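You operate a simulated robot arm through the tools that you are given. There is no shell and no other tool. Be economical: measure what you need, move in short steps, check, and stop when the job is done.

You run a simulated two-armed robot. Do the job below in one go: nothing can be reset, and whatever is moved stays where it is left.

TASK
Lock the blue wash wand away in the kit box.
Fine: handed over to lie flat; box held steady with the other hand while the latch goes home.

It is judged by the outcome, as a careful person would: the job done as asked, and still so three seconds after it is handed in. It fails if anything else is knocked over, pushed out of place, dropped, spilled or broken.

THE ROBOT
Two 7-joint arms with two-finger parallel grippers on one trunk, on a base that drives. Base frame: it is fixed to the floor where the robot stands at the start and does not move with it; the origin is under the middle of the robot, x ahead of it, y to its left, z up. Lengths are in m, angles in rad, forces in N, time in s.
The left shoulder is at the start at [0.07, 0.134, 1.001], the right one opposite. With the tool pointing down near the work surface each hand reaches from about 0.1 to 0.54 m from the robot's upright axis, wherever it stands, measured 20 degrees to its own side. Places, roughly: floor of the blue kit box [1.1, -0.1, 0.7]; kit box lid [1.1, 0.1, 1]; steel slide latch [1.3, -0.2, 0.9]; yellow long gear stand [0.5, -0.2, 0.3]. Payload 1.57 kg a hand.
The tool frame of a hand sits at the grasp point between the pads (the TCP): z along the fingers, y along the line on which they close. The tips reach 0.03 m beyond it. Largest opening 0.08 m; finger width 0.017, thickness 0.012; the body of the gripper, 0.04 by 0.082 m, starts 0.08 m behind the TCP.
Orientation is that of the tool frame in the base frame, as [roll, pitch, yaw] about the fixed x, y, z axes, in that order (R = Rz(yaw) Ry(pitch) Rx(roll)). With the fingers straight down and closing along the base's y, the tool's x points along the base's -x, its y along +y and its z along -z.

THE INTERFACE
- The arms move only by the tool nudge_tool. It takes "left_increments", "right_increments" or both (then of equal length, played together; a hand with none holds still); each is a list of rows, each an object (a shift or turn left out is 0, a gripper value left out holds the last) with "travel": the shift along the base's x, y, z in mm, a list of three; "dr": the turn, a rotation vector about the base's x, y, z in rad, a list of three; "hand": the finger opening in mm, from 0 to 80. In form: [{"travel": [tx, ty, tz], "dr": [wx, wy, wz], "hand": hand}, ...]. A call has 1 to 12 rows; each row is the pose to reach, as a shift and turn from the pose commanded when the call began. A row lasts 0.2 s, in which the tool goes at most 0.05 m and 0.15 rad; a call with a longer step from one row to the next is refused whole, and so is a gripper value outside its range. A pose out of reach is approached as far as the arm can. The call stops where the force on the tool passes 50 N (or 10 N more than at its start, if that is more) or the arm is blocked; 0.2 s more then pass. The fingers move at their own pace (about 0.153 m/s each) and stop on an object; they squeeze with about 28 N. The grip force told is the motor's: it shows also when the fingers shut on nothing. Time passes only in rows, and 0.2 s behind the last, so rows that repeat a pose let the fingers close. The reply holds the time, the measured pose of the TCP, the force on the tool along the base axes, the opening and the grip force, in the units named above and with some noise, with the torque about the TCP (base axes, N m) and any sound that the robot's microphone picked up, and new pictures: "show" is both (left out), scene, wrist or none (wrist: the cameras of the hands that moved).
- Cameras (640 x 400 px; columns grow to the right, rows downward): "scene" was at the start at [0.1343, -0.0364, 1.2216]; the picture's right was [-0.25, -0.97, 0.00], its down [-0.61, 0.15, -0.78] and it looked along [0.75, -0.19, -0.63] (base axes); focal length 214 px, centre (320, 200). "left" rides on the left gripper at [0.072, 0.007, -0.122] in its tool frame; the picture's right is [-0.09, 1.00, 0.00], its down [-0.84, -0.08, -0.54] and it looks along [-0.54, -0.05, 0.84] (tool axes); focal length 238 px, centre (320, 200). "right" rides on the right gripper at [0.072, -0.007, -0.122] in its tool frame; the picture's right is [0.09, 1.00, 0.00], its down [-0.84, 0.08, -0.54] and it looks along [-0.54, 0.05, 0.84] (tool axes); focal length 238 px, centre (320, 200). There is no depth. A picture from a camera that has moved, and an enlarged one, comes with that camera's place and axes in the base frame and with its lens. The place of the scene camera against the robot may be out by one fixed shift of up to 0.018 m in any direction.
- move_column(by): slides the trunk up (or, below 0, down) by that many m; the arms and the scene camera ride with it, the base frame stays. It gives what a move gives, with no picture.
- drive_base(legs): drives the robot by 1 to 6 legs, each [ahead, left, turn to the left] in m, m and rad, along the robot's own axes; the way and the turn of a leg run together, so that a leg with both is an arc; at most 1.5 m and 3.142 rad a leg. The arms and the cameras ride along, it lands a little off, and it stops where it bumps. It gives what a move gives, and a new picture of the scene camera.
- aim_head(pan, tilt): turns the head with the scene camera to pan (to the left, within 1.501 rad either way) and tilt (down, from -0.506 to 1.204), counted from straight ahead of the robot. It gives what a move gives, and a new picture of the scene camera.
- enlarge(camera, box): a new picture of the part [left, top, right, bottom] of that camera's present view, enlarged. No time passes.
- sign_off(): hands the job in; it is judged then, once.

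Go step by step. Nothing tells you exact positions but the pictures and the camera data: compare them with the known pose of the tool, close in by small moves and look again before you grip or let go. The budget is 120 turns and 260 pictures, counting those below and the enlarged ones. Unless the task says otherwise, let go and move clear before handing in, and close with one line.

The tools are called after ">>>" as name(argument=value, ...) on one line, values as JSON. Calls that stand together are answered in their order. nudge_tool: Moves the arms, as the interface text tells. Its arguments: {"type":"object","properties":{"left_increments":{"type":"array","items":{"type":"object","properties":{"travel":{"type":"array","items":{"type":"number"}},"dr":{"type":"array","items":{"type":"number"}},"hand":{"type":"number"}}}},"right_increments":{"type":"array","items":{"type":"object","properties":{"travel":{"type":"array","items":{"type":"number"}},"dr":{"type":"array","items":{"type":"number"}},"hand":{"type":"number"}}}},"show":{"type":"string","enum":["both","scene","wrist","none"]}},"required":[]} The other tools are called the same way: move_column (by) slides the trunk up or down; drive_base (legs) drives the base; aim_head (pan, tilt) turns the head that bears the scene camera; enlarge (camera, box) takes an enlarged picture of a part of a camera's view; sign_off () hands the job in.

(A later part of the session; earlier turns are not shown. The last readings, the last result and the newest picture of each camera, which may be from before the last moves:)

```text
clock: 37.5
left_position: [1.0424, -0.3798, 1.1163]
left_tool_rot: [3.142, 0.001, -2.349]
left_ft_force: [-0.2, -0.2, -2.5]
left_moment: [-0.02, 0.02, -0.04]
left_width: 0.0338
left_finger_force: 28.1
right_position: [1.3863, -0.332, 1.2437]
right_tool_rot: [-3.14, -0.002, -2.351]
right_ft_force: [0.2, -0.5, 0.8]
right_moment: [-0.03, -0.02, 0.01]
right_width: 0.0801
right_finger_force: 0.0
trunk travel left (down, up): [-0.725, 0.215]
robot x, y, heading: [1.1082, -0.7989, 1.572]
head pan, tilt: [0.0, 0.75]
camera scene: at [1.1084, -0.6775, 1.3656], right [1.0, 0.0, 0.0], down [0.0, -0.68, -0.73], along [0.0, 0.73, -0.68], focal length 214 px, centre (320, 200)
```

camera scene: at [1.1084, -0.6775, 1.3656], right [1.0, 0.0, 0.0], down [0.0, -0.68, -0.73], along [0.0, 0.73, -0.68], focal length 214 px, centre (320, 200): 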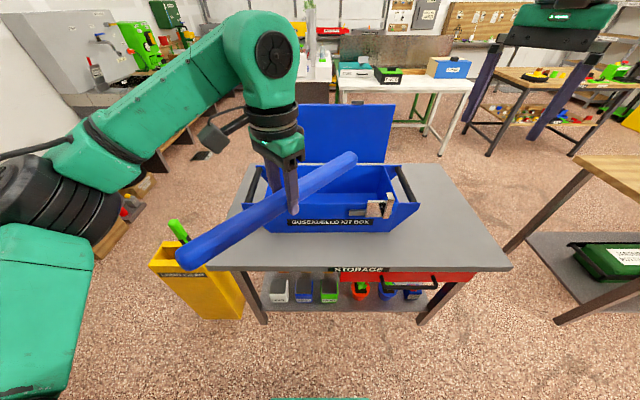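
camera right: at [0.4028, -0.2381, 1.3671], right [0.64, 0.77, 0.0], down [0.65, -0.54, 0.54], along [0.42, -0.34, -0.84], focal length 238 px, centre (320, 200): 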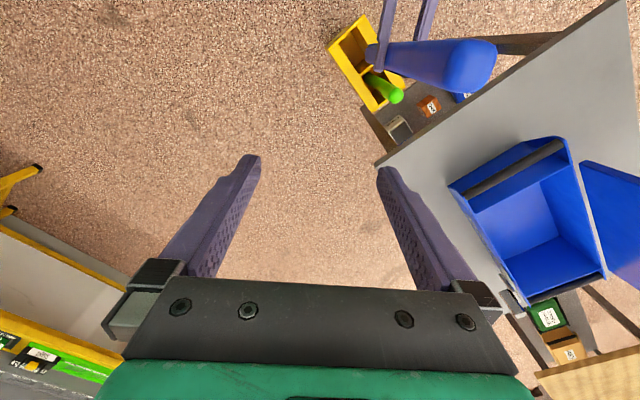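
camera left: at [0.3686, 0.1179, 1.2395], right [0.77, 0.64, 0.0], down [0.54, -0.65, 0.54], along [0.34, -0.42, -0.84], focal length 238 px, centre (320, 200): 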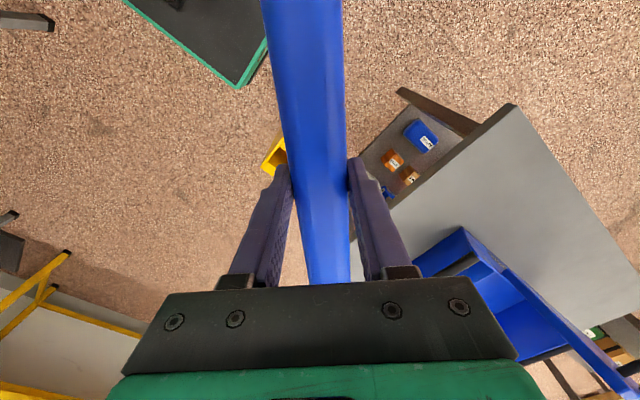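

Now I face the box, with the latch on its front right and the lid hinged at the back. I'll zoom in.

>>> enlarge(camera="scene", box=[230, 90, 430, 250])

>>> enlarge(camera="right", box=[0, 0, 640, 400])

>>> enlarge(camera="scene", box=[335, 175, 425, 245])

```text
2.50 times, centred on (330, 170) of scene
camera zoom: at [1.1084, -0.6775, 1.3656], right [1.0, 0.0, 0.0], down [0.0, -0.68, -0.73], along [0.0, 0.73, -0.68], focal length 536 px, centre (295, 275)
```

zoom: 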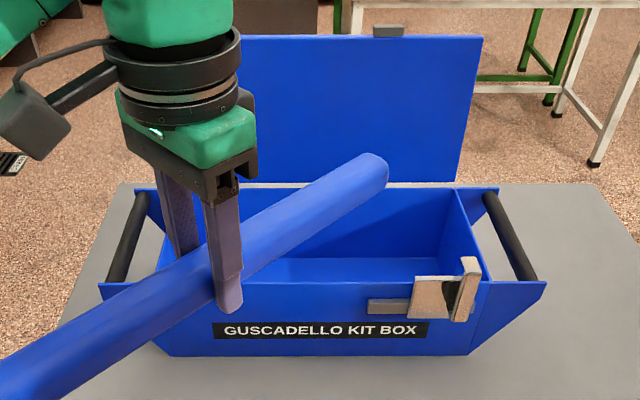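

```text
1.00 times, centred on (320, 200) of right (not enlarged: the box is as wide or as high as the picture)
camera zoom: at [1.3401, -0.389, 1.3667], right [-0.77, 0.64, 0.0], down [0.53, 0.65, 0.54], along [0.34, 0.42, -0.84], focal length 238 px, centre (320, 200)
```

zoom: 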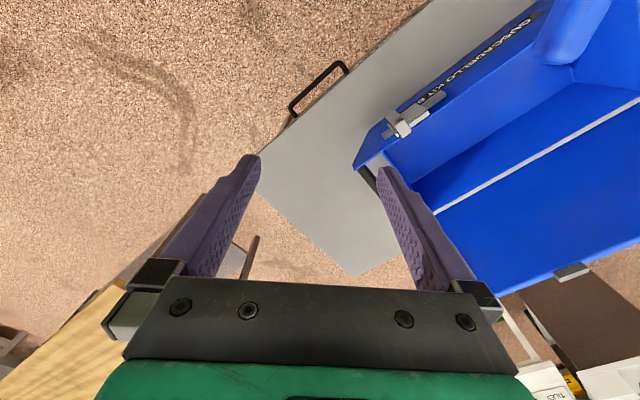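

```text
5.71 times, centred on (380, 210) of scene
camera zoom: at [1.1084, -0.6775, 1.3656], right [1.0, 0.0, 0.0], down [0.0, -0.68, -0.73], along [0.0, 0.73, -0.68], focal length 1226 px, centre (-23, 143)
```

zoom: 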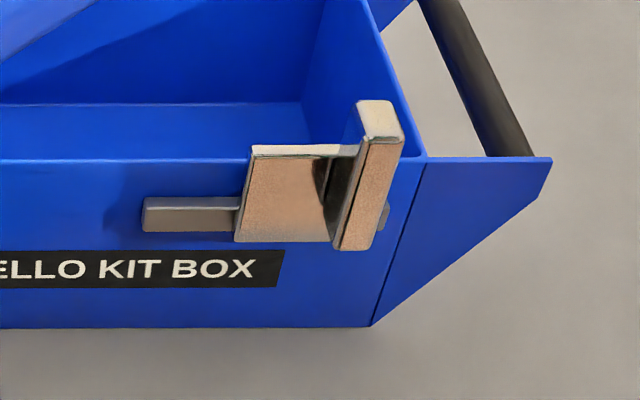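

The box interior spans about x 0.92–1.37, y −0.17–0.04. The slider sits at the right end of its rail, and the lid's tab will land to the left of it. I'll turn the wand parallel to the box's long side.

>>> nudge_tool(left_increments=[{"travel": [-18, 0, 0], "dr": [0, 0, -0.131]}, {"travel": [-36, 0, 0], "dr": [0, 0, -0.262]}, {"travel": [-54, 0, 0], "dr": [0, 0, -0.393]}, {"travel": [-72, 0, 0], "dr": [0, 0, -0.524]}, {"travel": [-90, 0, 0], "dr": [0, 0, -0.655]}, {"travel": [-110, 0, 0], "dr": [0, 0, -0.785]}])

```text
clock: 38.9
left_position: [1.0561, -0.5596, 1.0872]
left_tool_rot: [-3.141, 0.001, -3.131]
left_ft_force: [0.0, -0.1, -2.6]
left_moment: [0.01, 0.02, 0.01]
left_width: 0.0337
left_finger_force: 28.4
left hand out of reach, approached as far as the arm can: row 1, 2, 3, 4, 5, 6
right_position: [1.3874, -0.3341, 1.2422]
right_tool_rot: [-3.141, -0.001, -2.353]
right_ft_force: [0.0, 0.0, 0.0]
right_moment: [0.0, -0.03, 0.01]
right_width: 0.0799
right_finger_force: 0.0
trunk travel left (down, up): [-0.725, 0.215]
robot x, y, heading: [1.1056, -0.7923, 1.578]
head pan, tilt: [0.0, 0.75]
camera scene: at [1.1089, -0.6784, 1.3657], right [1.0, 0.0, 0.0], down [0.0, -0.68, -0.73], along [0.0, 0.73, -0.68], focal length 214 px, centre (320, 200)
camera left: at [0.9828, -0.5535, 1.2108], right [0.08, 1.0, 0.0], down [0.84, -0.07, 0.54], along [0.54, -0.04, -0.84], focal length 238 px, centre (320, 200)
```

scene: 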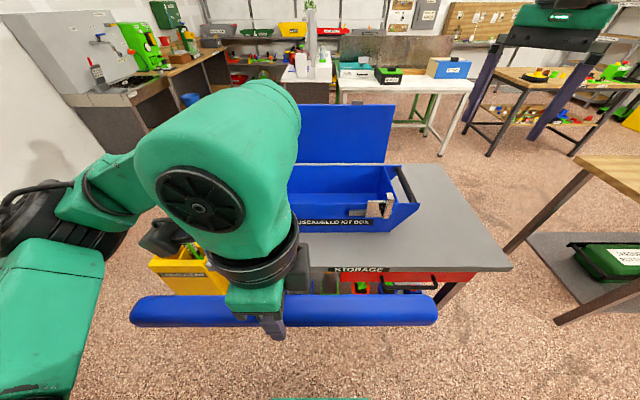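
left: 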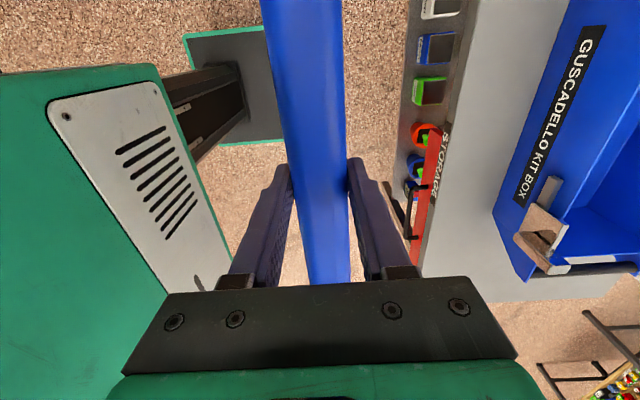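

At that yaw the left arm gets pulled in too close. I'll try the opposite yaw, where the wand lies the same way and the wrist turns outward, in two stages.

>>> nudge_tool(left_increments=[{"travel": [-12, 20, 3], "dr": [0, 0, 0.14]}, {"travel": [-24, 40, 6], "dr": [0, 0, 0.28]}, {"travel": [-36, 60, 9], "dr": [0, 0, 0.42]}, {"travel": [-48, 80, 12], "dr": [0, 0, 0.56]}, {"travel": [-60, 100, 15], "dr": [0, 0, 0.7]}, {"travel": [-72, 120, 18], "dr": [0, 0, 0.84]}, {"travel": [-84, 140, 21], "dr": [0, 0, 0.98]}, {"travel": [-96, 160, 24], "dr": [0, 0, 1.12]}, {"travel": [-108, 180, 27], "dr": [0, 0, 1.26]}, {"travel": [-116, 190, 30], "dr": [0, 0, 1.4]}, {"travel": [-126, 200, 30], "dr": [0, 0, 1.54]}], show="scene")

```text
clock: 41.3
left_position: [0.9205, -0.3638, 1.12]
left_tool_rot: [3.141, -0.001, -1.591]
left_ft_force: [-0.4, -0.6, -3.5]
left_moment: [-0.03, 0.01, -0.03]
left_width: 0.0338
left_finger_force: 27.8
right_position: [1.3859, -0.3323, 1.2433]
right_tool_rot: [3.141, 0.001, -2.351]
right_ft_force: [0.3, 0.6, -0.3]
right_moment: [0.0, 0.01, 0.01]
right_width: 0.08
right_finger_force: 0.1
trunk travel left (down, up): [-0.725, 0.215]
robot x, y, heading: [1.1099, -0.7971, 1.577]
head pan, tilt: [0.0, 0.75]
camera scene: at [1.1078, -0.6774, 1.3656], right [1.0, 0.0, 0.0], down [0.0, -0.68, -0.73], along [0.0, 0.73, -0.68], focal length 214 px, centre (320, 200)
```

scene: 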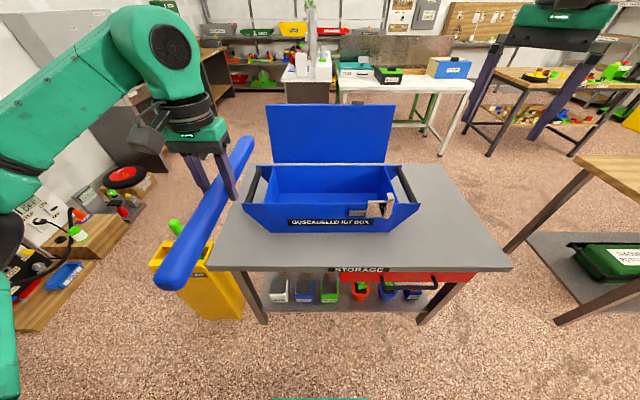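

That works. I'll continue the yaw by another quarter turn.

>>> nudge_tool(left_increments=[{"dr": [0, 0, 0.145]}, {"dr": [0, 0, 0.29]}, {"dr": [0, 0, 0.435]}, {"dr": [0, 0, 0.58]}, {"dr": [0, 0, 0.725]}, {"dr": [0, 0, 0.87]}, {"dr": [0, 0, 1.015]}, {"dr": [0, 0, 1.16]}, {"dr": [0, 0, 1.305]}, {"dr": [0, 0, 1.45]}, {"dr": [0, 0, 1.586]}])

>>> enlarge(camera="scene", box=[230, 90, 430, 250])

```text
clock: 43.7
left_position: [0.9223, -0.3625, 1.1199]
left_tool_rot: [3.142, 0.0, -0.008]
left_ft_force: [0.0, 0.2, -1.7]
left_moment: [-0.02, -0.01, 0.01]
left_width: 0.0337
left_finger_force: 28.3
right_position: [1.3856, -0.333, 1.2435]
right_tool_rot: [-3.141, 0.0, -2.352]
right_ft_force: [0.2, 0.5, -0.6]
right_moment: [0.01, 0.0, 0.01]
right_width: 0.0799
right_finger_force: 0.0
trunk travel left (down, up): [-0.725, 0.215]
robot x, y, heading: [1.107, -0.7953, 1.571]
head pan, tilt: [0.0, 0.75]
camera scene: at [1.1082, -0.6775, 1.3656], right [1.0, 0.0, 0.0], down [0.0, -0.68, -0.73], along [0.0, 0.73, -0.68], focal length 214 px, centre (320, 200)
camera left: at [0.9927, -0.3693, 1.2425], right [-0.1, -1.0, 0.0], down [-0.84, 0.08, 0.54], along [-0.54, 0.05, -0.84], focal length 238 px, centre (320, 200)
```

scene: 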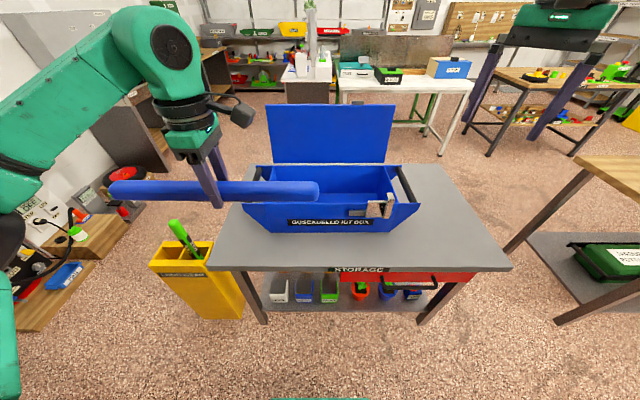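
left: 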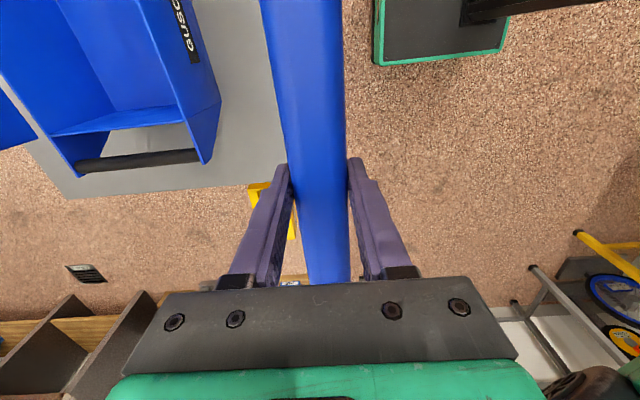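

```text
2.50 times, centred on (330, 170) of scene
camera zoom: at [1.1082, -0.6775, 1.3656], right [1.0, 0.0, 0.0], down [0.0, -0.68, -0.73], along [0.0, 0.73, -0.68], focal length 536 px, centre (295, 275)
```

zoom: 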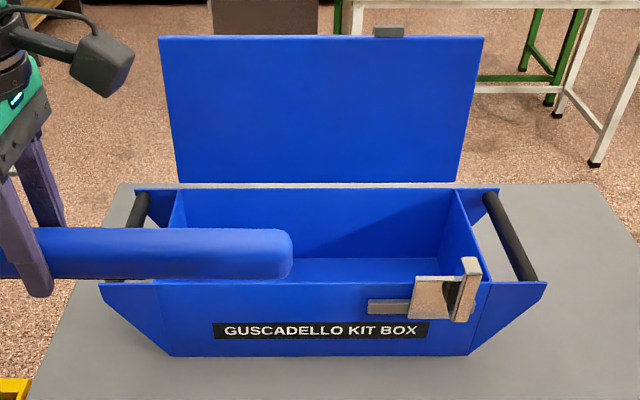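

The wand is now parallel to the box. I'll drive right and then slightly forward to bring it over the box.

>>> drive_base(legs=[[0, -0.223, 0], [0.2, 0, 0]])

>>> aim_head(pan=0.2, tilt=1.0)

```text
clock: 46.6
left_position: [1.1354, -0.1665, 1.121]
left_tool_rot: [-3.14, 0.0, -0.002]
left_ft_force: [0.6, -0.5, -0.9]
left_moment: [0.02, -0.05, -0.04]
left_width: 0.0337
left_finger_force: 27.7
right_position: [1.5996, -0.1324, 1.2447]
right_tool_rot: [3.141, 0.001, -2.343]
right_ft_force: [0.3, -0.6, 0.1]
right_moment: [-0.03, -0.01, -0.02]
right_width: 0.0801
right_finger_force: 0.0
trunk travel left (down, up): [-0.725, 0.215]
robot x, y, heading: [1.3208, -0.594, 1.579]
head pan, tilt: [0.0, 0.75]
camera scene: at [1.3234, -0.4803, 1.3659], right [1.0, 0.01, 0.0], down [0.01, -0.68, -0.73], along [-0.01, 0.73, -0.68], focal length 214 px, centre (320, 200)
```

scene: 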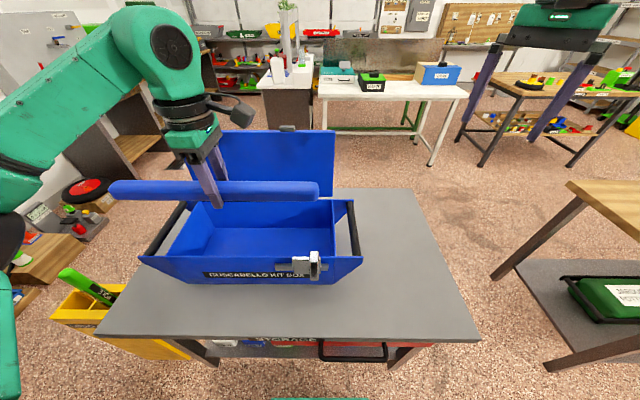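

```text
clock: 47.4
left_position: [1.1359, -0.1621, 1.1186]
left_tool_rot: [3.139, -0.001, -0.003]
left_ft_force: [0.5, 1.2, -1.7]
left_moment: [-0.04, -0.04, -0.05]
left_width: 0.0334
left_finger_force: 28.2
right_position: [1.601, -0.1301, 1.2448]
right_tool_rot: [3.14, 0.001, -2.344]
right_ft_force: [-0.1, 0.7, 0.6]
right_moment: [0.01, 0.02, 0.04]
right_width: 0.0798
right_finger_force: 0.0
trunk travel left (down, up): [-0.725, 0.215]
robot x, y, heading: [1.3267, -0.5969, 1.581]
head pan, tilt: [0.201, 1.0]
camera scene: at [1.31, -0.4916, 1.3464], right [0.98, 0.21, 0.0], down [0.18, -0.82, -0.54], along [-0.11, 0.53, -0.84], focal length 214 px, centre (320, 200)
```

scene: 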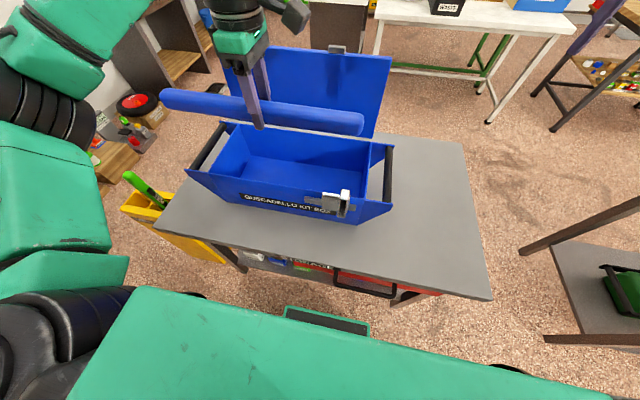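

From parallax I get the table top at z 0.71, the box rim at 0.87 and the interior centered on y −0.05. I'll shift the wand over the middle, then lower the trunk.

>>> nudge_tool(left_increments=[{"travel": [3, 35, -10]}, {"travel": [6, 70, -20]}, {"travel": [10, 100, -30]}])

```text
clock: 48.1
left_position: [1.1442, -0.0644, 1.0898]
left_tool_rot: [3.141, -0.001, -0.001]
left_ft_force: [-0.1, -0.2, -2.2]
left_moment: [-0.01, 0.0, -0.01]
left_width: 0.0337
left_finger_force: 28.0
right_position: [1.6003, -0.1303, 1.2437]
right_tool_rot: [3.14, -0.001, -2.344]
right_ft_force: [-0.4, 0.3, -0.4]
right_moment: [-0.01, 0.02, 0.02]
right_width: 0.08
right_finger_force: 0.1
trunk travel left (down, up): [-0.725, 0.215]
robot x, y, heading: [1.326, -0.5979, 1.586]
head pan, tilt: [0.201, 1.0]
camera scene: at [1.3105, -0.4917, 1.3464], right [0.98, 0.21, 0.0], down [0.18, -0.82, -0.54], along [-0.11, 0.53, -0.84], focal length 214 px, centre (320, 200)
camera left: at [1.2144, -0.0704, 1.2126], right [-0.09, -1.0, 0.0], down [-0.84, 0.08, 0.54], along [-0.54, 0.05, -0.84], focal length 238 px, centre (320, 200)
```

scene: 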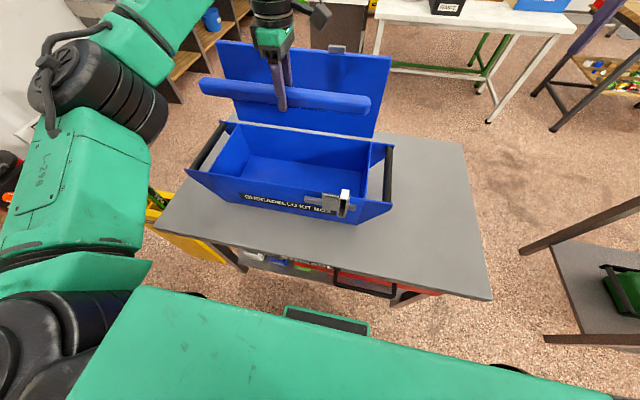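
left: 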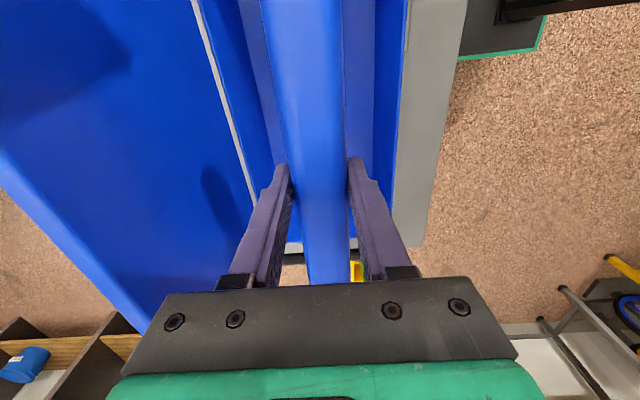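

The wand is centered over the opening. I'll lower the trunk, then check before going inside.

>>> move_column(by=-0.14)

>>> nudge_tool(left_increments=[{"travel": [0, 0, -20]}, {"travel": [0, 0, -40]}])

>>> enlarge(camera="scene", box=[160, 20, 420, 250])

```text
clock: 49.8
left_position: [1.1435, -0.0657, 0.9502]
left_tool_rot: [3.14, 0.0, -0.001]
left_ft_force: [-0.3, -0.5, -2.4]
left_moment: [-0.01, -0.03, 0.02]
left_width: 0.0338
left_finger_force: 27.8
right_position: [1.6002, -0.131, 1.1045]
right_tool_rot: [-3.142, -0.001, -2.343]
right_ft_force: [0.4, -0.5, 0.2]
right_moment: [0.01, 0.0, 0.01]
right_width: 0.08
right_finger_force: 0.0
trunk travel left (down, up): [-0.585, 0.355]
robot x, y, heading: [1.3249, -0.5952, 1.584]
head pan, tilt: [0.201, 1.0]
```

```text
clock: 50.4
left_position: [1.1412, -0.0653, 0.9086]
left_tool_rot: [3.141, 0.0, -0.001]
left_ft_force: [-0.2, -0.1, -1.4]
left_moment: [0.0, -0.03, 0.02]
left_width: 0.0337
left_finger_force: 28.0
right_position: [1.5987, -0.1304, 1.1037]
right_tool_rot: [-3.141, 0.0, -2.343]
right_ft_force: [-0.6, 0.0, 0.5]
right_moment: [0.0, 0.06, 0.0]
right_width: 0.0801
right_finger_force: 0.0
trunk travel left (down, up): [-0.585, 0.355]
robot x, y, heading: [1.3278, -0.5936, 1.58]
head pan, tilt: [0.201, 1.0]
camera scene: at [1.3095, -0.4924, 1.2065], right [0.98, 0.21, 0.0], down [0.18, -0.82, -0.54], along [-0.11, 0.53, -0.84], focal length 214 px, centre (320, 200)
camera left: at [1.2123, -0.0716, 1.0319], right [-0.09, -1.0, 0.0], down [-0.84, 0.08, 0.54], along [-0.54, 0.05, -0.84], focal length 238 px, centre (320, 200)
```

scene: 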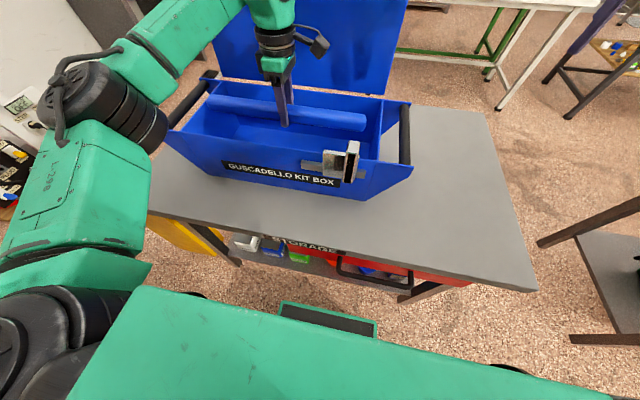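
left: 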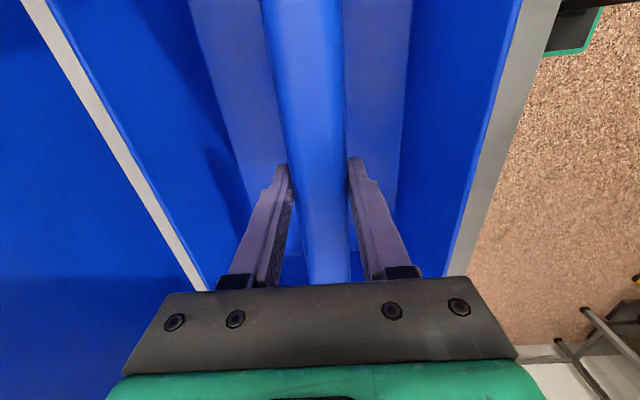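

```text
1.74 times, centred on (290, 135) of scene
camera zoom: at [1.3095, -0.4924, 1.2065], right [0.98, 0.21, 0.0], down [0.18, -0.82, -0.54], along [-0.11, 0.53, -0.84], focal length 373 px, centre (372, 313)
```

zoom: 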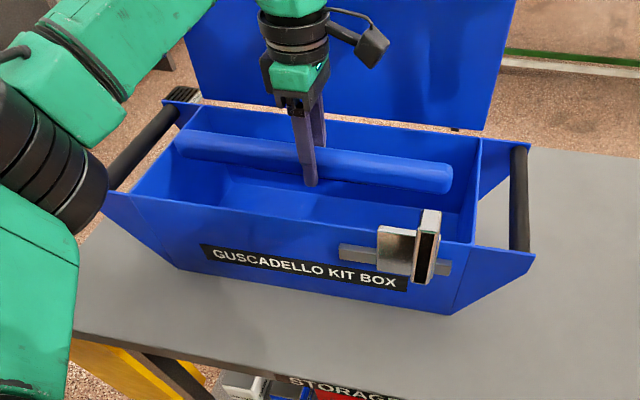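

The wand fits between the end walls with margin on both sides. I'll lower it to the floor gently, watching the force.

>>> nudge_tool(left_increments=[{"travel": [4, 2, -30]}, {"travel": [4, 2, -60]}, {"travel": [4, 2, -90]}, {"travel": [4, 2, -115]}, {"travel": [4, 2, -135]}])

>>> enlarge(camera="scene", box=[160, 20, 420, 250])

```text
clock: 51.6
left_position: [1.1477, -0.0628, 0.7743]
left_tool_rot: [-3.139, 0.0, -0.001]
left_ft_force: [0.1, 1.8, 0.1]
left_moment: [-0.01, -0.02, -0.01]
left_width: 0.0335
left_finger_force: 28.5
right_position: [1.5993, -0.1308, 1.1047]
right_tool_rot: [3.141, 0.0, -2.346]
right_ft_force: [0.4, 0.0, 0.7]
right_moment: [-0.02, -0.01, 0.01]
right_width: 0.0803
right_finger_force: 0.1
trunk travel left (down, up): [-0.585, 0.355]
robot x, y, heading: [1.3257, -0.5983, 1.585]
head pan, tilt: [0.201, 1.0]
camera scene: at [1.3099, -0.493, 1.2067], right [0.98, 0.21, 0.0], down [0.18, -0.82, -0.54], along [-0.11, 0.53, -0.84], focal length 214 px, centre (320, 200)
camera left: at [1.2183, -0.0702, 0.898], right [-0.09, -1.0, 0.0], down [-0.84, 0.08, 0.54], along [-0.54, 0.05, -0.84], focal length 238 px, centre (320, 200)
```

scene: 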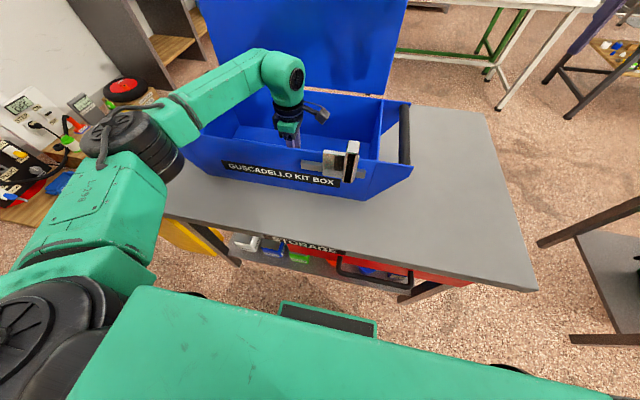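
left: 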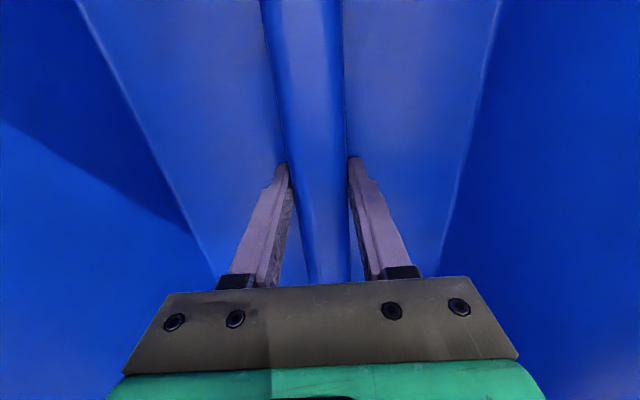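

```text
1.74 times, centred on (290, 135) of scene
camera zoom: at [1.3099, -0.493, 1.2067], right [0.98, 0.21, 0.0], down [0.18, -0.82, -0.54], along [-0.11, 0.53, -0.84], focal length 373 px, centre (372, 313)
```

zoom: 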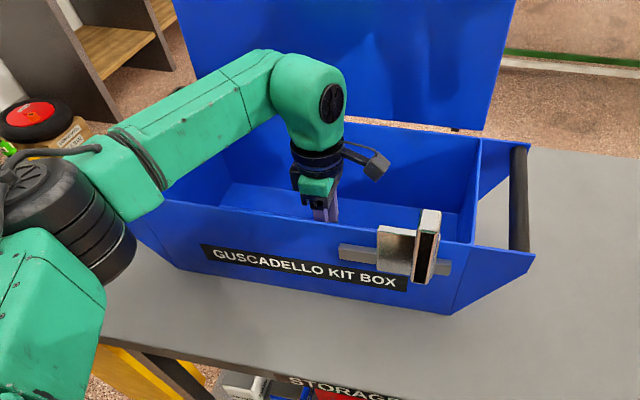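

Almost at the floor. I'll take a few more millimeters in tiny steps.

>>> nudge_tool(left_increments=[{"travel": [0, 0, -5]}, {"travel": [0, 0, -10]}], show="none")

```text
clock: 52.2
left_position: [1.1474, -0.0636, 0.7751]
left_tool_rot: [-3.126, -0.008, 0.002]
left_ft_force: [-3.0, -11.3, 20.5]
left_moment: [-0.91, 0.21, -0.03]
left_width: 0.0338
left_finger_force: 28.2
right_position: [1.6001, -0.1357, 1.1059]
right_tool_rot: [3.138, 0.004, -2.344]
right_ft_force: [-0.1, -0.3, -0.9]
right_moment: [0.0, 0.0, 0.0]
right_width: 0.0803
right_finger_force: 0.0
trunk travel left (down, up): [-0.585, 0.355]
robot x, y, heading: [1.3238, -0.5967, 1.588]
head pan, tilt: [0.201, 1.0]
stopped in row 2 (left hand): the force on the tool passed its limit at 54 N (the readings are from after the stop); the commanded pose is now the measured one
```

The fingertips touch the floor at z about 0.745. I'll back off 2 mm and release the wand.

>>> nudge_tool(left_increments=[{"travel": [0, 0, 2]}, {"travel": [0, 0, 2]}, {"travel": [0, 0, 2], "hand": 60}, {"travel": [0, 0, 2], "hand": 70}, {"travel": [0, 0, 2], "hand": 70}, {"travel": [0, 0, 2], "hand": 70}], show="wrist")

```text
clock: 53.6
left_position: [1.1482, -0.0601, 0.7753]
left_tool_rot: [-3.126, -0.005, 0.001]
left_ft_force: [-0.3, 11.7, 22.1]
left_moment: [-0.48, 0.13, -0.07]
left_width: 0.0598
left_finger_force: 0.0
right_position: [1.601, -0.1326, 1.1051]
right_tool_rot: [3.141, -0.002, -2.343]
right_ft_force: [1.2, -0.1, 0.3]
right_moment: [-0.03, 0.0, -0.01]
right_width: 0.0799
right_finger_force: 0.0
trunk travel left (down, up): [-0.585, 0.355]
robot x, y, heading: [1.3241, -0.5937, 1.584]
head pan, tilt: [0.201, 1.0]
camera left: at [1.2181, -0.0689, 0.8988], right [-0.09, -1.0, -0.02], down [-0.84, 0.07, 0.54], along [-0.54, 0.06, -0.84], focal length 238 px, centre (320, 200)
```

left: 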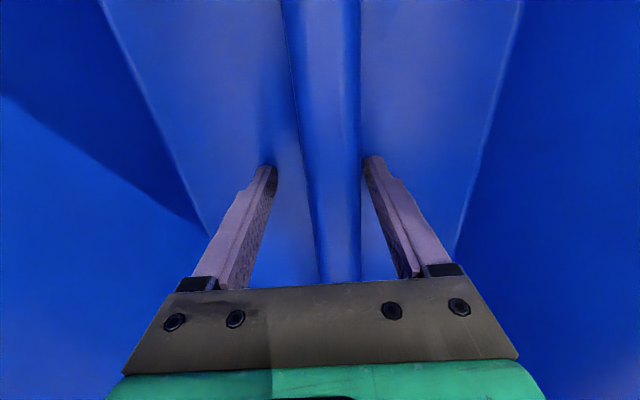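

The wand is released, but the tool still shows about 22 N upward. I'll raise the hand gently to unload it.

>>> nudge_tool(left_increments=[{"travel": [0, 0, 5]}, {"travel": [0, 0, 12]}], show="both")

```text
clock: 54.2
left_position: [1.1472, -0.0628, 0.7854]
left_tool_rot: [-3.13, -0.003, 0.001]
left_ft_force: [-0.3, 0.6, 0.7]
left_moment: [-0.01, 0.01, -0.01]
left_width: 0.0701
left_finger_force: 0.0
right_position: [1.6009, -0.1314, 1.1052]
right_tool_rot: [-3.141, -0.001, -2.345]
right_ft_force: [-0.4, -1.0, 0.2]
right_moment: [0.02, -0.02, 0.01]
right_width: 0.08
right_finger_force: 0.1
trunk travel left (down, up): [-0.585, 0.355]
robot x, y, heading: [1.3205, -0.5971, 1.578]
head pan, tilt: [0.201, 1.0]
camera scene: at [1.3099, -0.4935, 1.2064], right [0.98, 0.21, 0.0], down [0.18, -0.82, -0.54], along [-0.11, 0.53, -0.84], focal length 214 px, centre (320, 200)
camera left: at [1.2172, -0.0701, 0.908], right [-0.09, -1.0, -0.01], down [-0.84, 0.07, 0.54], along [-0.54, 0.06, -0.84], focal length 238 px, centre (320, 200)
```

scene: 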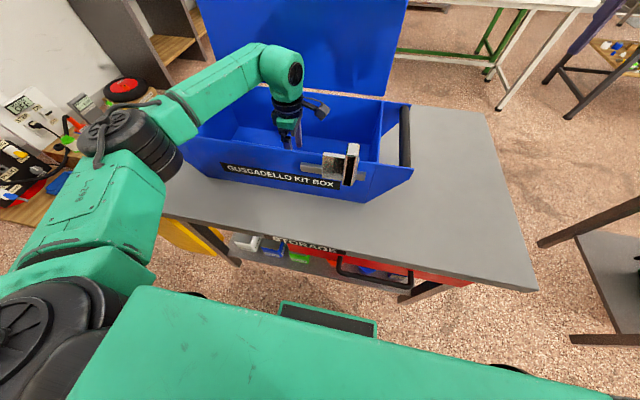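
left: 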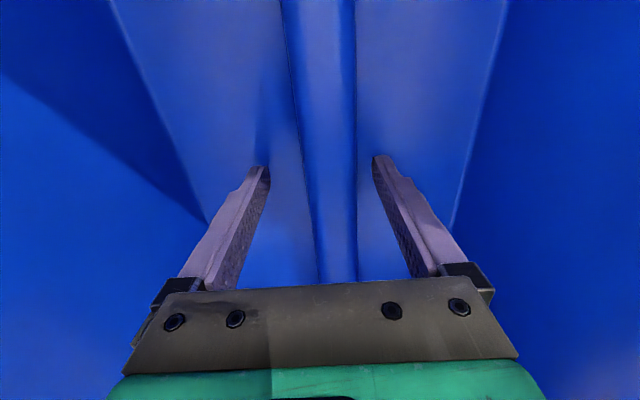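

The wand now lies on the box floor and the force is gone. I'll bring the left hand straight up and out.

>>> nudge_tool(left_increments=[{"travel": [0, 0, 35]}, {"travel": [0, 0, 75]}, {"travel": [0, 0, 120]}, {"travel": [0, 0, 165]}, {"travel": [0, 0, 210]}, {"travel": [-10, -40, 235]}, {"travel": [-20, -80, 235]}, {"travel": [-40, -120, 235]}])

>>> enlarge(camera="scene", box=[160, 20, 420, 250])

```text
clock: 56.0
left_position: [1.105, -0.1835, 1.0228]
left_tool_rot: [-3.127, -0.008, 0.0]
left_ft_force: [0.2, -0.7, -0.9]
left_moment: [0.04, 0.0, -0.01]
left_width: 0.07
left_finger_force: 0.0
right_position: [1.5987, -0.132, 1.1055]
right_tool_rot: [-3.141, 0.001, -2.343]
right_ft_force: [0.4, -0.8, 0.2]
right_moment: [0.03, -0.04, -0.04]
right_width: 0.08
right_finger_force: 0.0
trunk travel left (down, up): [-0.585, 0.355]
robot x, y, heading: [1.3243, -0.593, 1.579]
head pan, tilt: [0.201, 1.0]
camera scene: at [1.3087, -0.4945, 1.2067], right [0.98, 0.21, 0.0], down [0.18, -0.82, -0.54], along [-0.11, 0.53, -0.84], focal length 214 px, centre (320, 200)
camera left: at [1.1757, -0.1905, 1.1467], right [-0.09, -1.0, -0.01], down [-0.84, 0.07, 0.54], along [-0.53, 0.06, -0.84], focal length 238 px, centre (320, 200)
```

scene: 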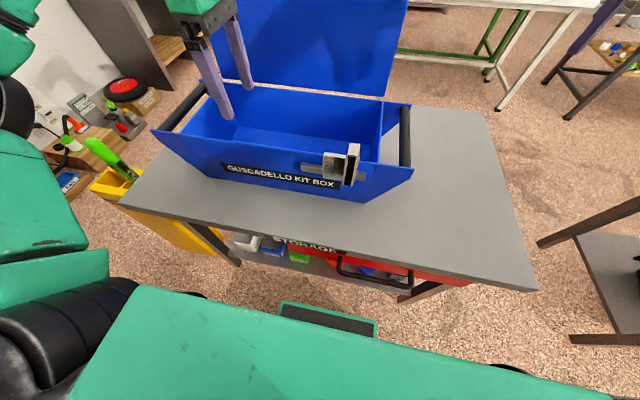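
left: 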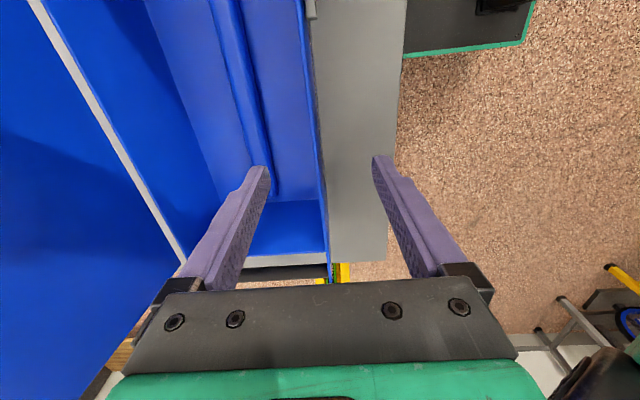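

```text
1.74 times, centred on (290, 135) of scene
camera zoom: at [1.3087, -0.4945, 1.2067], right [0.98, 0.21, 0.0], down [0.18, -0.82, -0.54], along [-0.11, 0.53, -0.84], focal length 373 px, centre (372, 313)
```

zoom: 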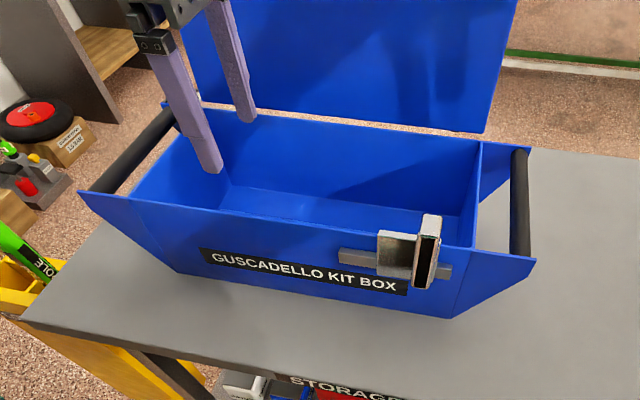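

The wand lies flat in the box. Next I'll close the lid by straddling its top edge with the left fingers and guiding it down. I'll raise the trunk and inch forward to reach it.

>>> move_column(by=0.17)

>>> drive_base(legs=[[0.035, 0, 0]])

>>> aim_head(pan=0.35, tilt=0.75)

>>> enlarge(camera="scene", box=[220, 80, 480, 280])

```text
clock: 58.0
left_position: [1.107, -0.1792, 1.1916]
left_tool_rot: [-3.129, -0.005, 0.001]
left_ft_force: [-0.2, -0.4, 0.2]
left_moment: [0.0, -0.04, 0.0]
left_width: 0.0701
left_finger_force: 0.0
right_position: [1.5997, -0.1304, 1.2737]
right_tool_rot: [3.141, 0.0, -2.343]
right_ft_force: [-0.3, 0.0, -0.1]
right_moment: [0.01, -0.03, 0.01]
right_width: 0.0798
right_finger_force: 0.0
trunk travel left (down, up): [-0.755, 0.185]
robot x, y, heading: [1.3226, -0.595, 1.584]
head pan, tilt: [0.201, 1.0]
```

```text
clock: 58.8
left_position: [1.1066, -0.1519, 1.1957]
left_tool_rot: [-3.123, -0.005, 0.002]
left_ft_force: [0.2, -0.9, 0.1]
left_moment: [0.05, 0.01, 0.02]
left_width: 0.0699
left_finger_force: 0.0
right_position: [1.6, -0.1033, 1.2774]
right_tool_rot: [3.137, 0.005, -2.345]
right_ft_force: [0.7, -0.5, 0.4]
right_moment: [0.03, 0.01, 0.0]
right_width: 0.0801
right_finger_force: 0.0
trunk travel left (down, up): [-0.755, 0.185]
robot x, y, heading: [1.327, -0.5622, 1.586]
head pan, tilt: [0.201, 1.0]
camera scene: at [1.3095, -0.4661, 1.3773], right [0.98, 0.21, 0.0], down [0.18, -0.82, -0.55], along [-0.11, 0.53, -0.84], focal length 214 px, centre (320, 200)
```

scene: 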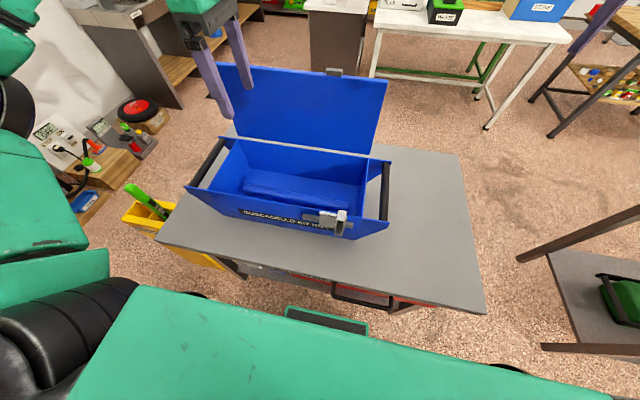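

```text
clock: 59.6
left_position: [1.1067, -0.1458, 1.192]
left_tool_rot: [-3.128, -0.006, 0.002]
left_ft_force: [-0.8, -0.6, -1.0]
left_moment: [-0.03, -0.02, 0.0]
left_width: 0.0701
left_finger_force: 0.1
right_position: [1.5988, -0.0955, 1.2745]
right_tool_rot: [-3.141, 0.001, -2.344]
right_ft_force: [0.5, 0.7, 0.1]
right_moment: [-0.06, 0.03, 0.0]
right_width: 0.0798
right_finger_force: 0.0
trunk travel left (down, up): [-0.755, 0.185]
robot x, y, heading: [1.3215, -0.5602, 1.583]
head pan, tilt: [0.351, 0.75]
camera scene: at [1.2947, -0.4483, 1.3955], right [0.93, 0.36, 0.0], down [0.24, -0.64, -0.73], along [-0.26, 0.68, -0.68], focal length 214 px, centre (320, 200)
```

scene: 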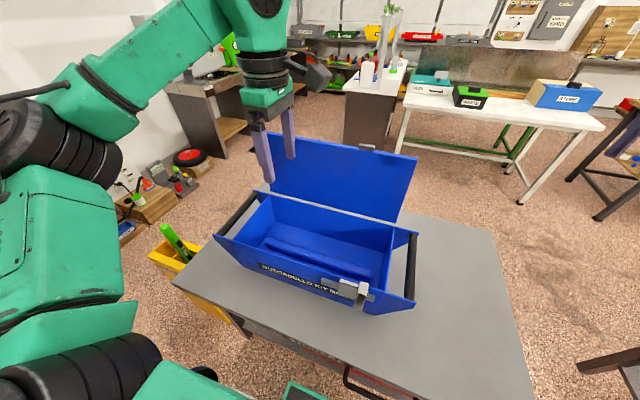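

```text
2.00 times, centred on (350, 180) of scene
camera zoom: at [1.2947, -0.4483, 1.3955], right [0.93, 0.36, 0.0], down [0.24, -0.64, -0.73], along [-0.26, 0.68, -0.68], focal length 429 px, centre (260, 240)
```

zoom: 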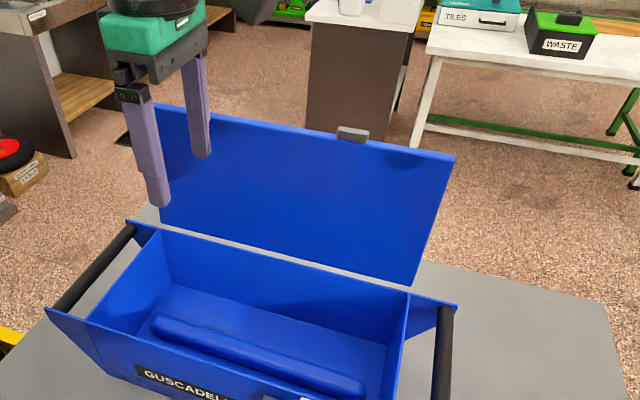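

The lid's top edge is near y 0.08, z 1.10. I'll tilt the left hand 45° forward and bring it to a standoff in front of and above the edge.

>>> nudge_tool(left_increments=[{"travel": [0, 10, 0], "dr": [0.131, 0, 0], "hand": 80}, {"travel": [0, 30, 0], "dr": [0.262, 0, 0]}, {"travel": [0, 55, 0], "dr": [0.393, 0, 0]}, {"travel": [0, 80, -5], "dr": [0.524, 0, 0]}, {"travel": [0, 105, -15], "dr": [0.655, 0, 0]}, {"travel": [3, 130, -25], "dr": [0.785, 0, 0]}])

>>> enlarge(camera="scene", box=[220, 80, 480, 280])

```text
clock: 61.0
left_position: [1.1075, -0.0168, 1.1676]
left_tool_rot: [-2.342, -0.006, -0.003]
left_ft_force: [0.0, 0.5, -0.2]
left_moment: [0.01, -0.03, -0.03]
left_width: 0.0798
left_finger_force: 0.1
right_position: [1.5982, -0.0949, 1.2747]
right_tool_rot: [-3.141, 0.001, -2.344]
right_ft_force: [-0.5, -0.3, 0.6]
right_moment: [-0.03, -0.01, 0.02]
right_width: 0.08
right_finger_force: 0.0
trunk travel left (down, up): [-0.755, 0.185]
robot x, y, heading: [1.3227, -0.5592, 1.582]
head pan, tilt: [0.351, 0.75]
camera scene: at [1.2946, -0.448, 1.3956], right [0.93, 0.36, 0.0], down [0.24, -0.64, -0.73], along [-0.26, 0.68, -0.68], focal length 214 px, centre (320, 200)
camera left: at [1.178, -0.1081, 1.2496], right [-0.09, -0.69, -0.71], down [-0.84, -0.33, 0.43], along [-0.53, 0.64, -0.55], focal length 238 px, centre (320, 200)
```

scene: 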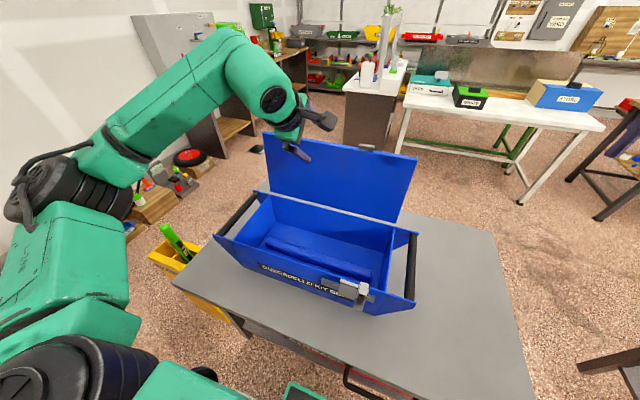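
left: 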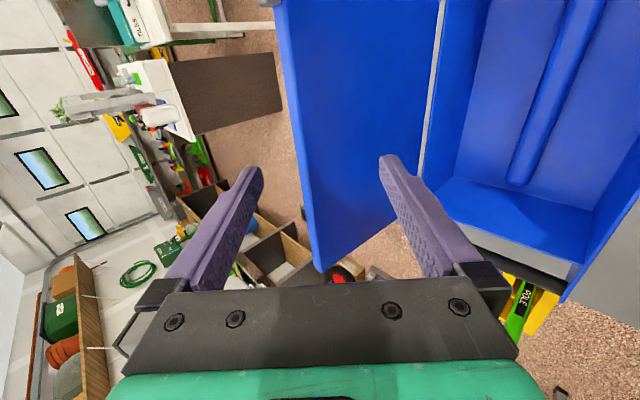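

```text
2.00 times, centred on (350, 180) of scene
camera zoom: at [1.2946, -0.448, 1.3956], right [0.93, 0.36, 0.0], down [0.24, -0.64, -0.73], along [-0.26, 0.68, -0.68], focal length 429 px, centre (260, 240)
```

zoom: 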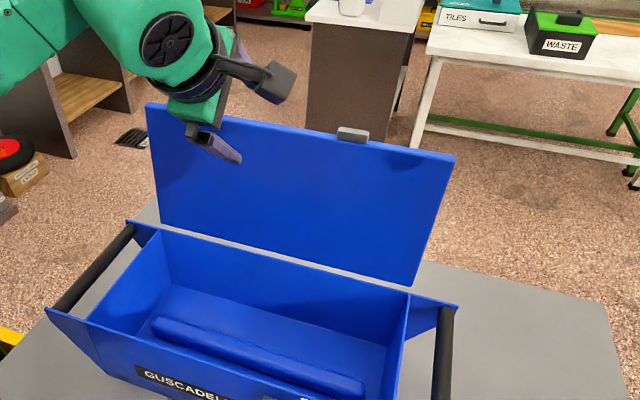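

The lid edge lies between the two fingers. I'll advance along the fingers so one passes over to the back of the lid.

>>> nudge_tool(left_increments=[{"travel": [0, 25, -20]}, {"travel": [0, 50, -42]}, {"travel": [0, 70, -65]}])

>>> enlarge(camera="scene", box=[220, 80, 480, 280])

```text
clock: 61.8
left_position: [1.1065, 0.0533, 1.1045]
left_tool_rot: [-2.343, -0.005, -0.004]
left_ft_force: [0.4, 1.0, -0.1]
left_moment: [0.0, 0.03, -0.03]
left_width: 0.0801
left_finger_force: 0.1
right_position: [1.5995, -0.0963, 1.2752]
right_tool_rot: [3.141, 0.002, -2.344]
right_ft_force: [1.2, 0.8, -0.1]
right_moment: [0.01, 0.0, 0.0]
right_width: 0.08
right_finger_force: 0.0
trunk travel left (down, up): [-0.755, 0.185]
robot x, y, heading: [1.3235, -0.561, 1.582]
head pan, tilt: [0.351, 0.75]
camera scene: at [1.2948, -0.4482, 1.3956], right [0.93, 0.36, 0.0], down [0.24, -0.64, -0.73], along [-0.26, 0.68, -0.68], focal length 214 px, centre (320, 200)
camera left: at [1.1776, -0.0384, 1.1868], right [-0.09, -0.69, -0.71], down [-0.84, -0.33, 0.43], along [-0.54, 0.64, -0.55], focal length 238 px, centre (320, 200)
```

scene: 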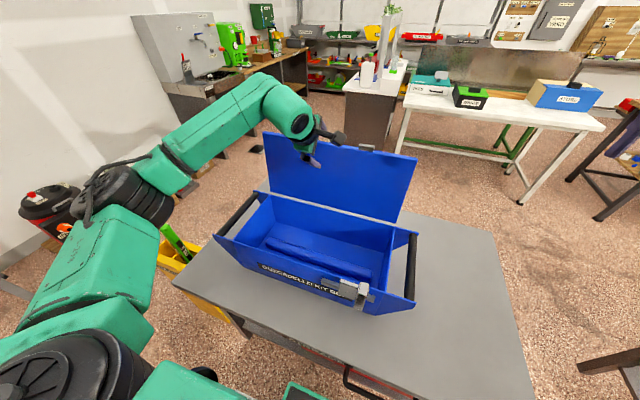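
left: 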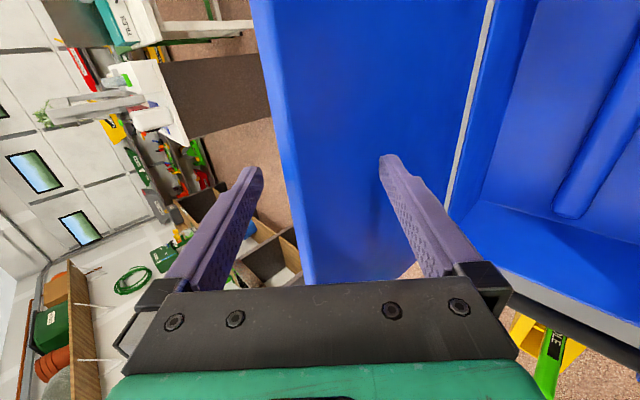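

```text
2.00 times, centred on (350, 180) of scene
camera zoom: at [1.2948, -0.4482, 1.3956], right [0.93, 0.36, 0.0], down [0.24, -0.64, -0.73], along [-0.26, 0.68, -0.68], focal length 429 px, centre (260, 240)
```

zoom: 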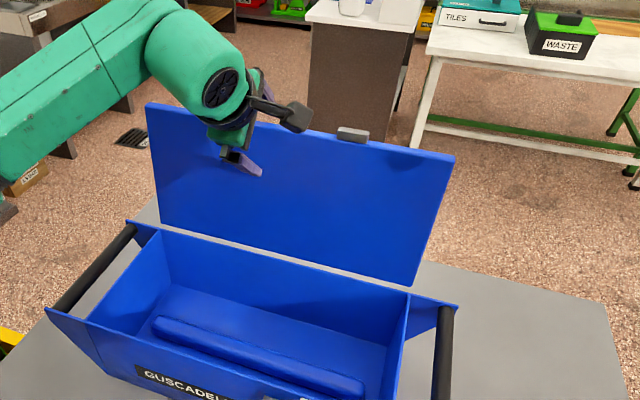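

The lid edge sits at about (y 0.08, z 1.113). I'll steepen the hand slightly and hook the rear finger about 2 cm behind the lid without touching its front.

>>> nudge_tool(left_increments=[{"travel": [0, 10, 4], "dr": [-0.09, 0, 0]}, {"travel": [0, 14, 2], "dr": [-0.185, 0, 0]}, {"travel": [0, 14, -14], "dr": [-0.185, 0, 0]}], show="wrist")

```text
clock: 62.6
left_position: [1.109, 0.0672, 1.0898]
left_tool_rot: [-2.529, -0.006, 0.0]
left_ft_force: [0.4, 0.2, -0.2]
left_moment: [0.02, 0.03, 0.0]
left_width: 0.0802
left_finger_force: 0.2
right_position: [1.5979, -0.0961, 1.2739]
right_tool_rot: [3.141, 0.001, -2.344]
right_ft_force: [0.0, 0.7, 0.5]
right_moment: [0.01, -0.02, -0.01]
right_width: 0.0799
right_finger_force: 0.1
trunk travel left (down, up): [-0.755, 0.185]
robot x, y, heading: [1.3247, -0.5628, 1.584]
head pan, tilt: [0.351, 0.75]
camera left: at [1.1788, -0.0083, 1.1865], right [-0.09, -0.81, -0.57], down [-0.84, -0.25, 0.48], along [-0.53, 0.53, -0.66], focal length 238 px, centre (320, 200)
```

left: 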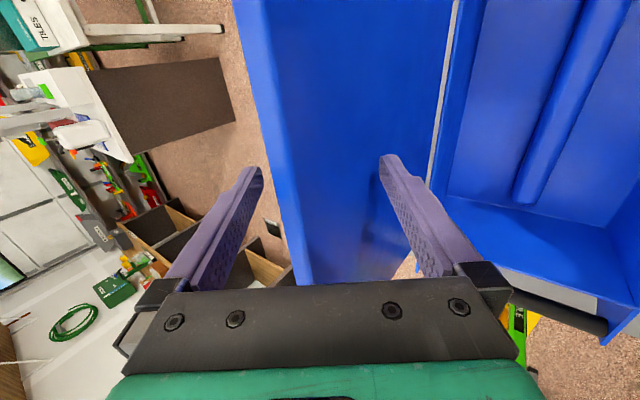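

The rear finger is behind the lid. I'll pull slowly toward me, following the lid's arc.

>>> nudge_tool(left_increments=[{"travel": [0, -15, 0]}, {"travel": [0, -30, -2]}, {"travel": [0, -48, -5]}, {"travel": [0, -64, -8]}])

>>> enlarge(camera="scene", box=[220, 80, 480, 280])

```text
clock: 63.6
left_position: [1.1095, 0.0052, 1.0801]
left_tool_rot: [-2.529, -0.006, -0.002]
left_ft_force: [0.3, 1.5, 1.1]
left_moment: [0.05, -0.02, -0.01]
left_width: 0.0798
left_finger_force: 0.1
right_position: [1.5994, -0.0966, 1.2751]
right_tool_rot: [3.138, 0.002, -2.345]
right_ft_force: [0.0, -0.6, -0.4]
right_moment: [-0.01, -0.04, 0.03]
right_width: 0.08
right_finger_force: 0.0
trunk travel left (down, up): [-0.755, 0.185]
robot x, y, heading: [1.3239, -0.562, 1.584]
head pan, tilt: [0.351, 0.75]
camera scene: at [1.2946, -0.4492, 1.3957], right [0.93, 0.36, 0.0], down [0.24, -0.64, -0.73], along [-0.26, 0.68, -0.68], focal length 214 px, centre (320, 200)
camera left: at [1.1786, -0.0722, 1.1774], right [-0.09, -0.81, -0.57], down [-0.84, -0.25, 0.48], along [-0.54, 0.53, -0.66], focal length 238 px, centre (320, 200)
```

scene: 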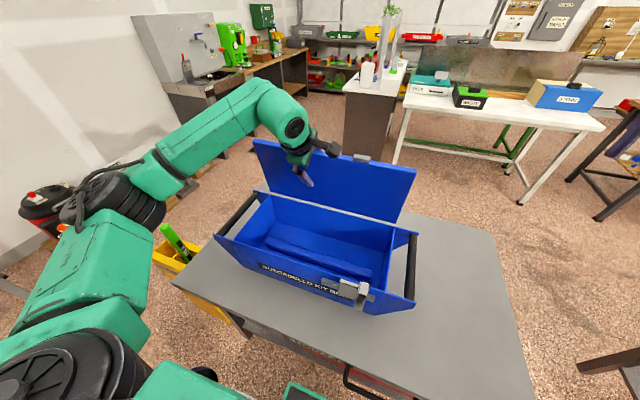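
left: 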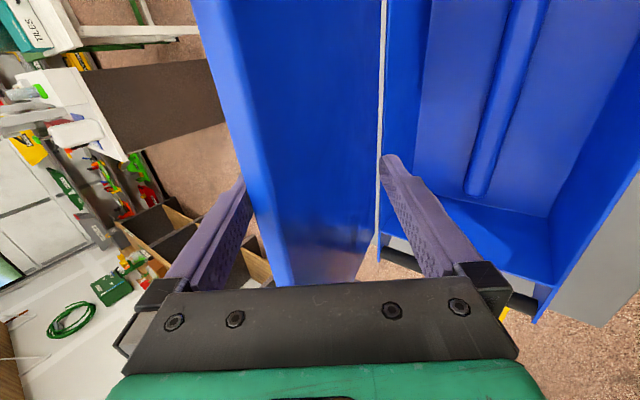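

```text
2.00 times, centred on (350, 180) of scene
camera zoom: at [1.2946, -0.4492, 1.3957], right [0.93, 0.36, 0.0], down [0.24, -0.64, -0.73], along [-0.26, 0.68, -0.68], focal length 429 px, centre (260, 240)
```

zoom: 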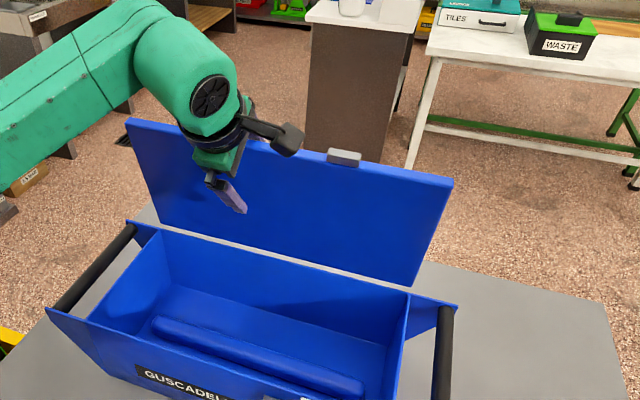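

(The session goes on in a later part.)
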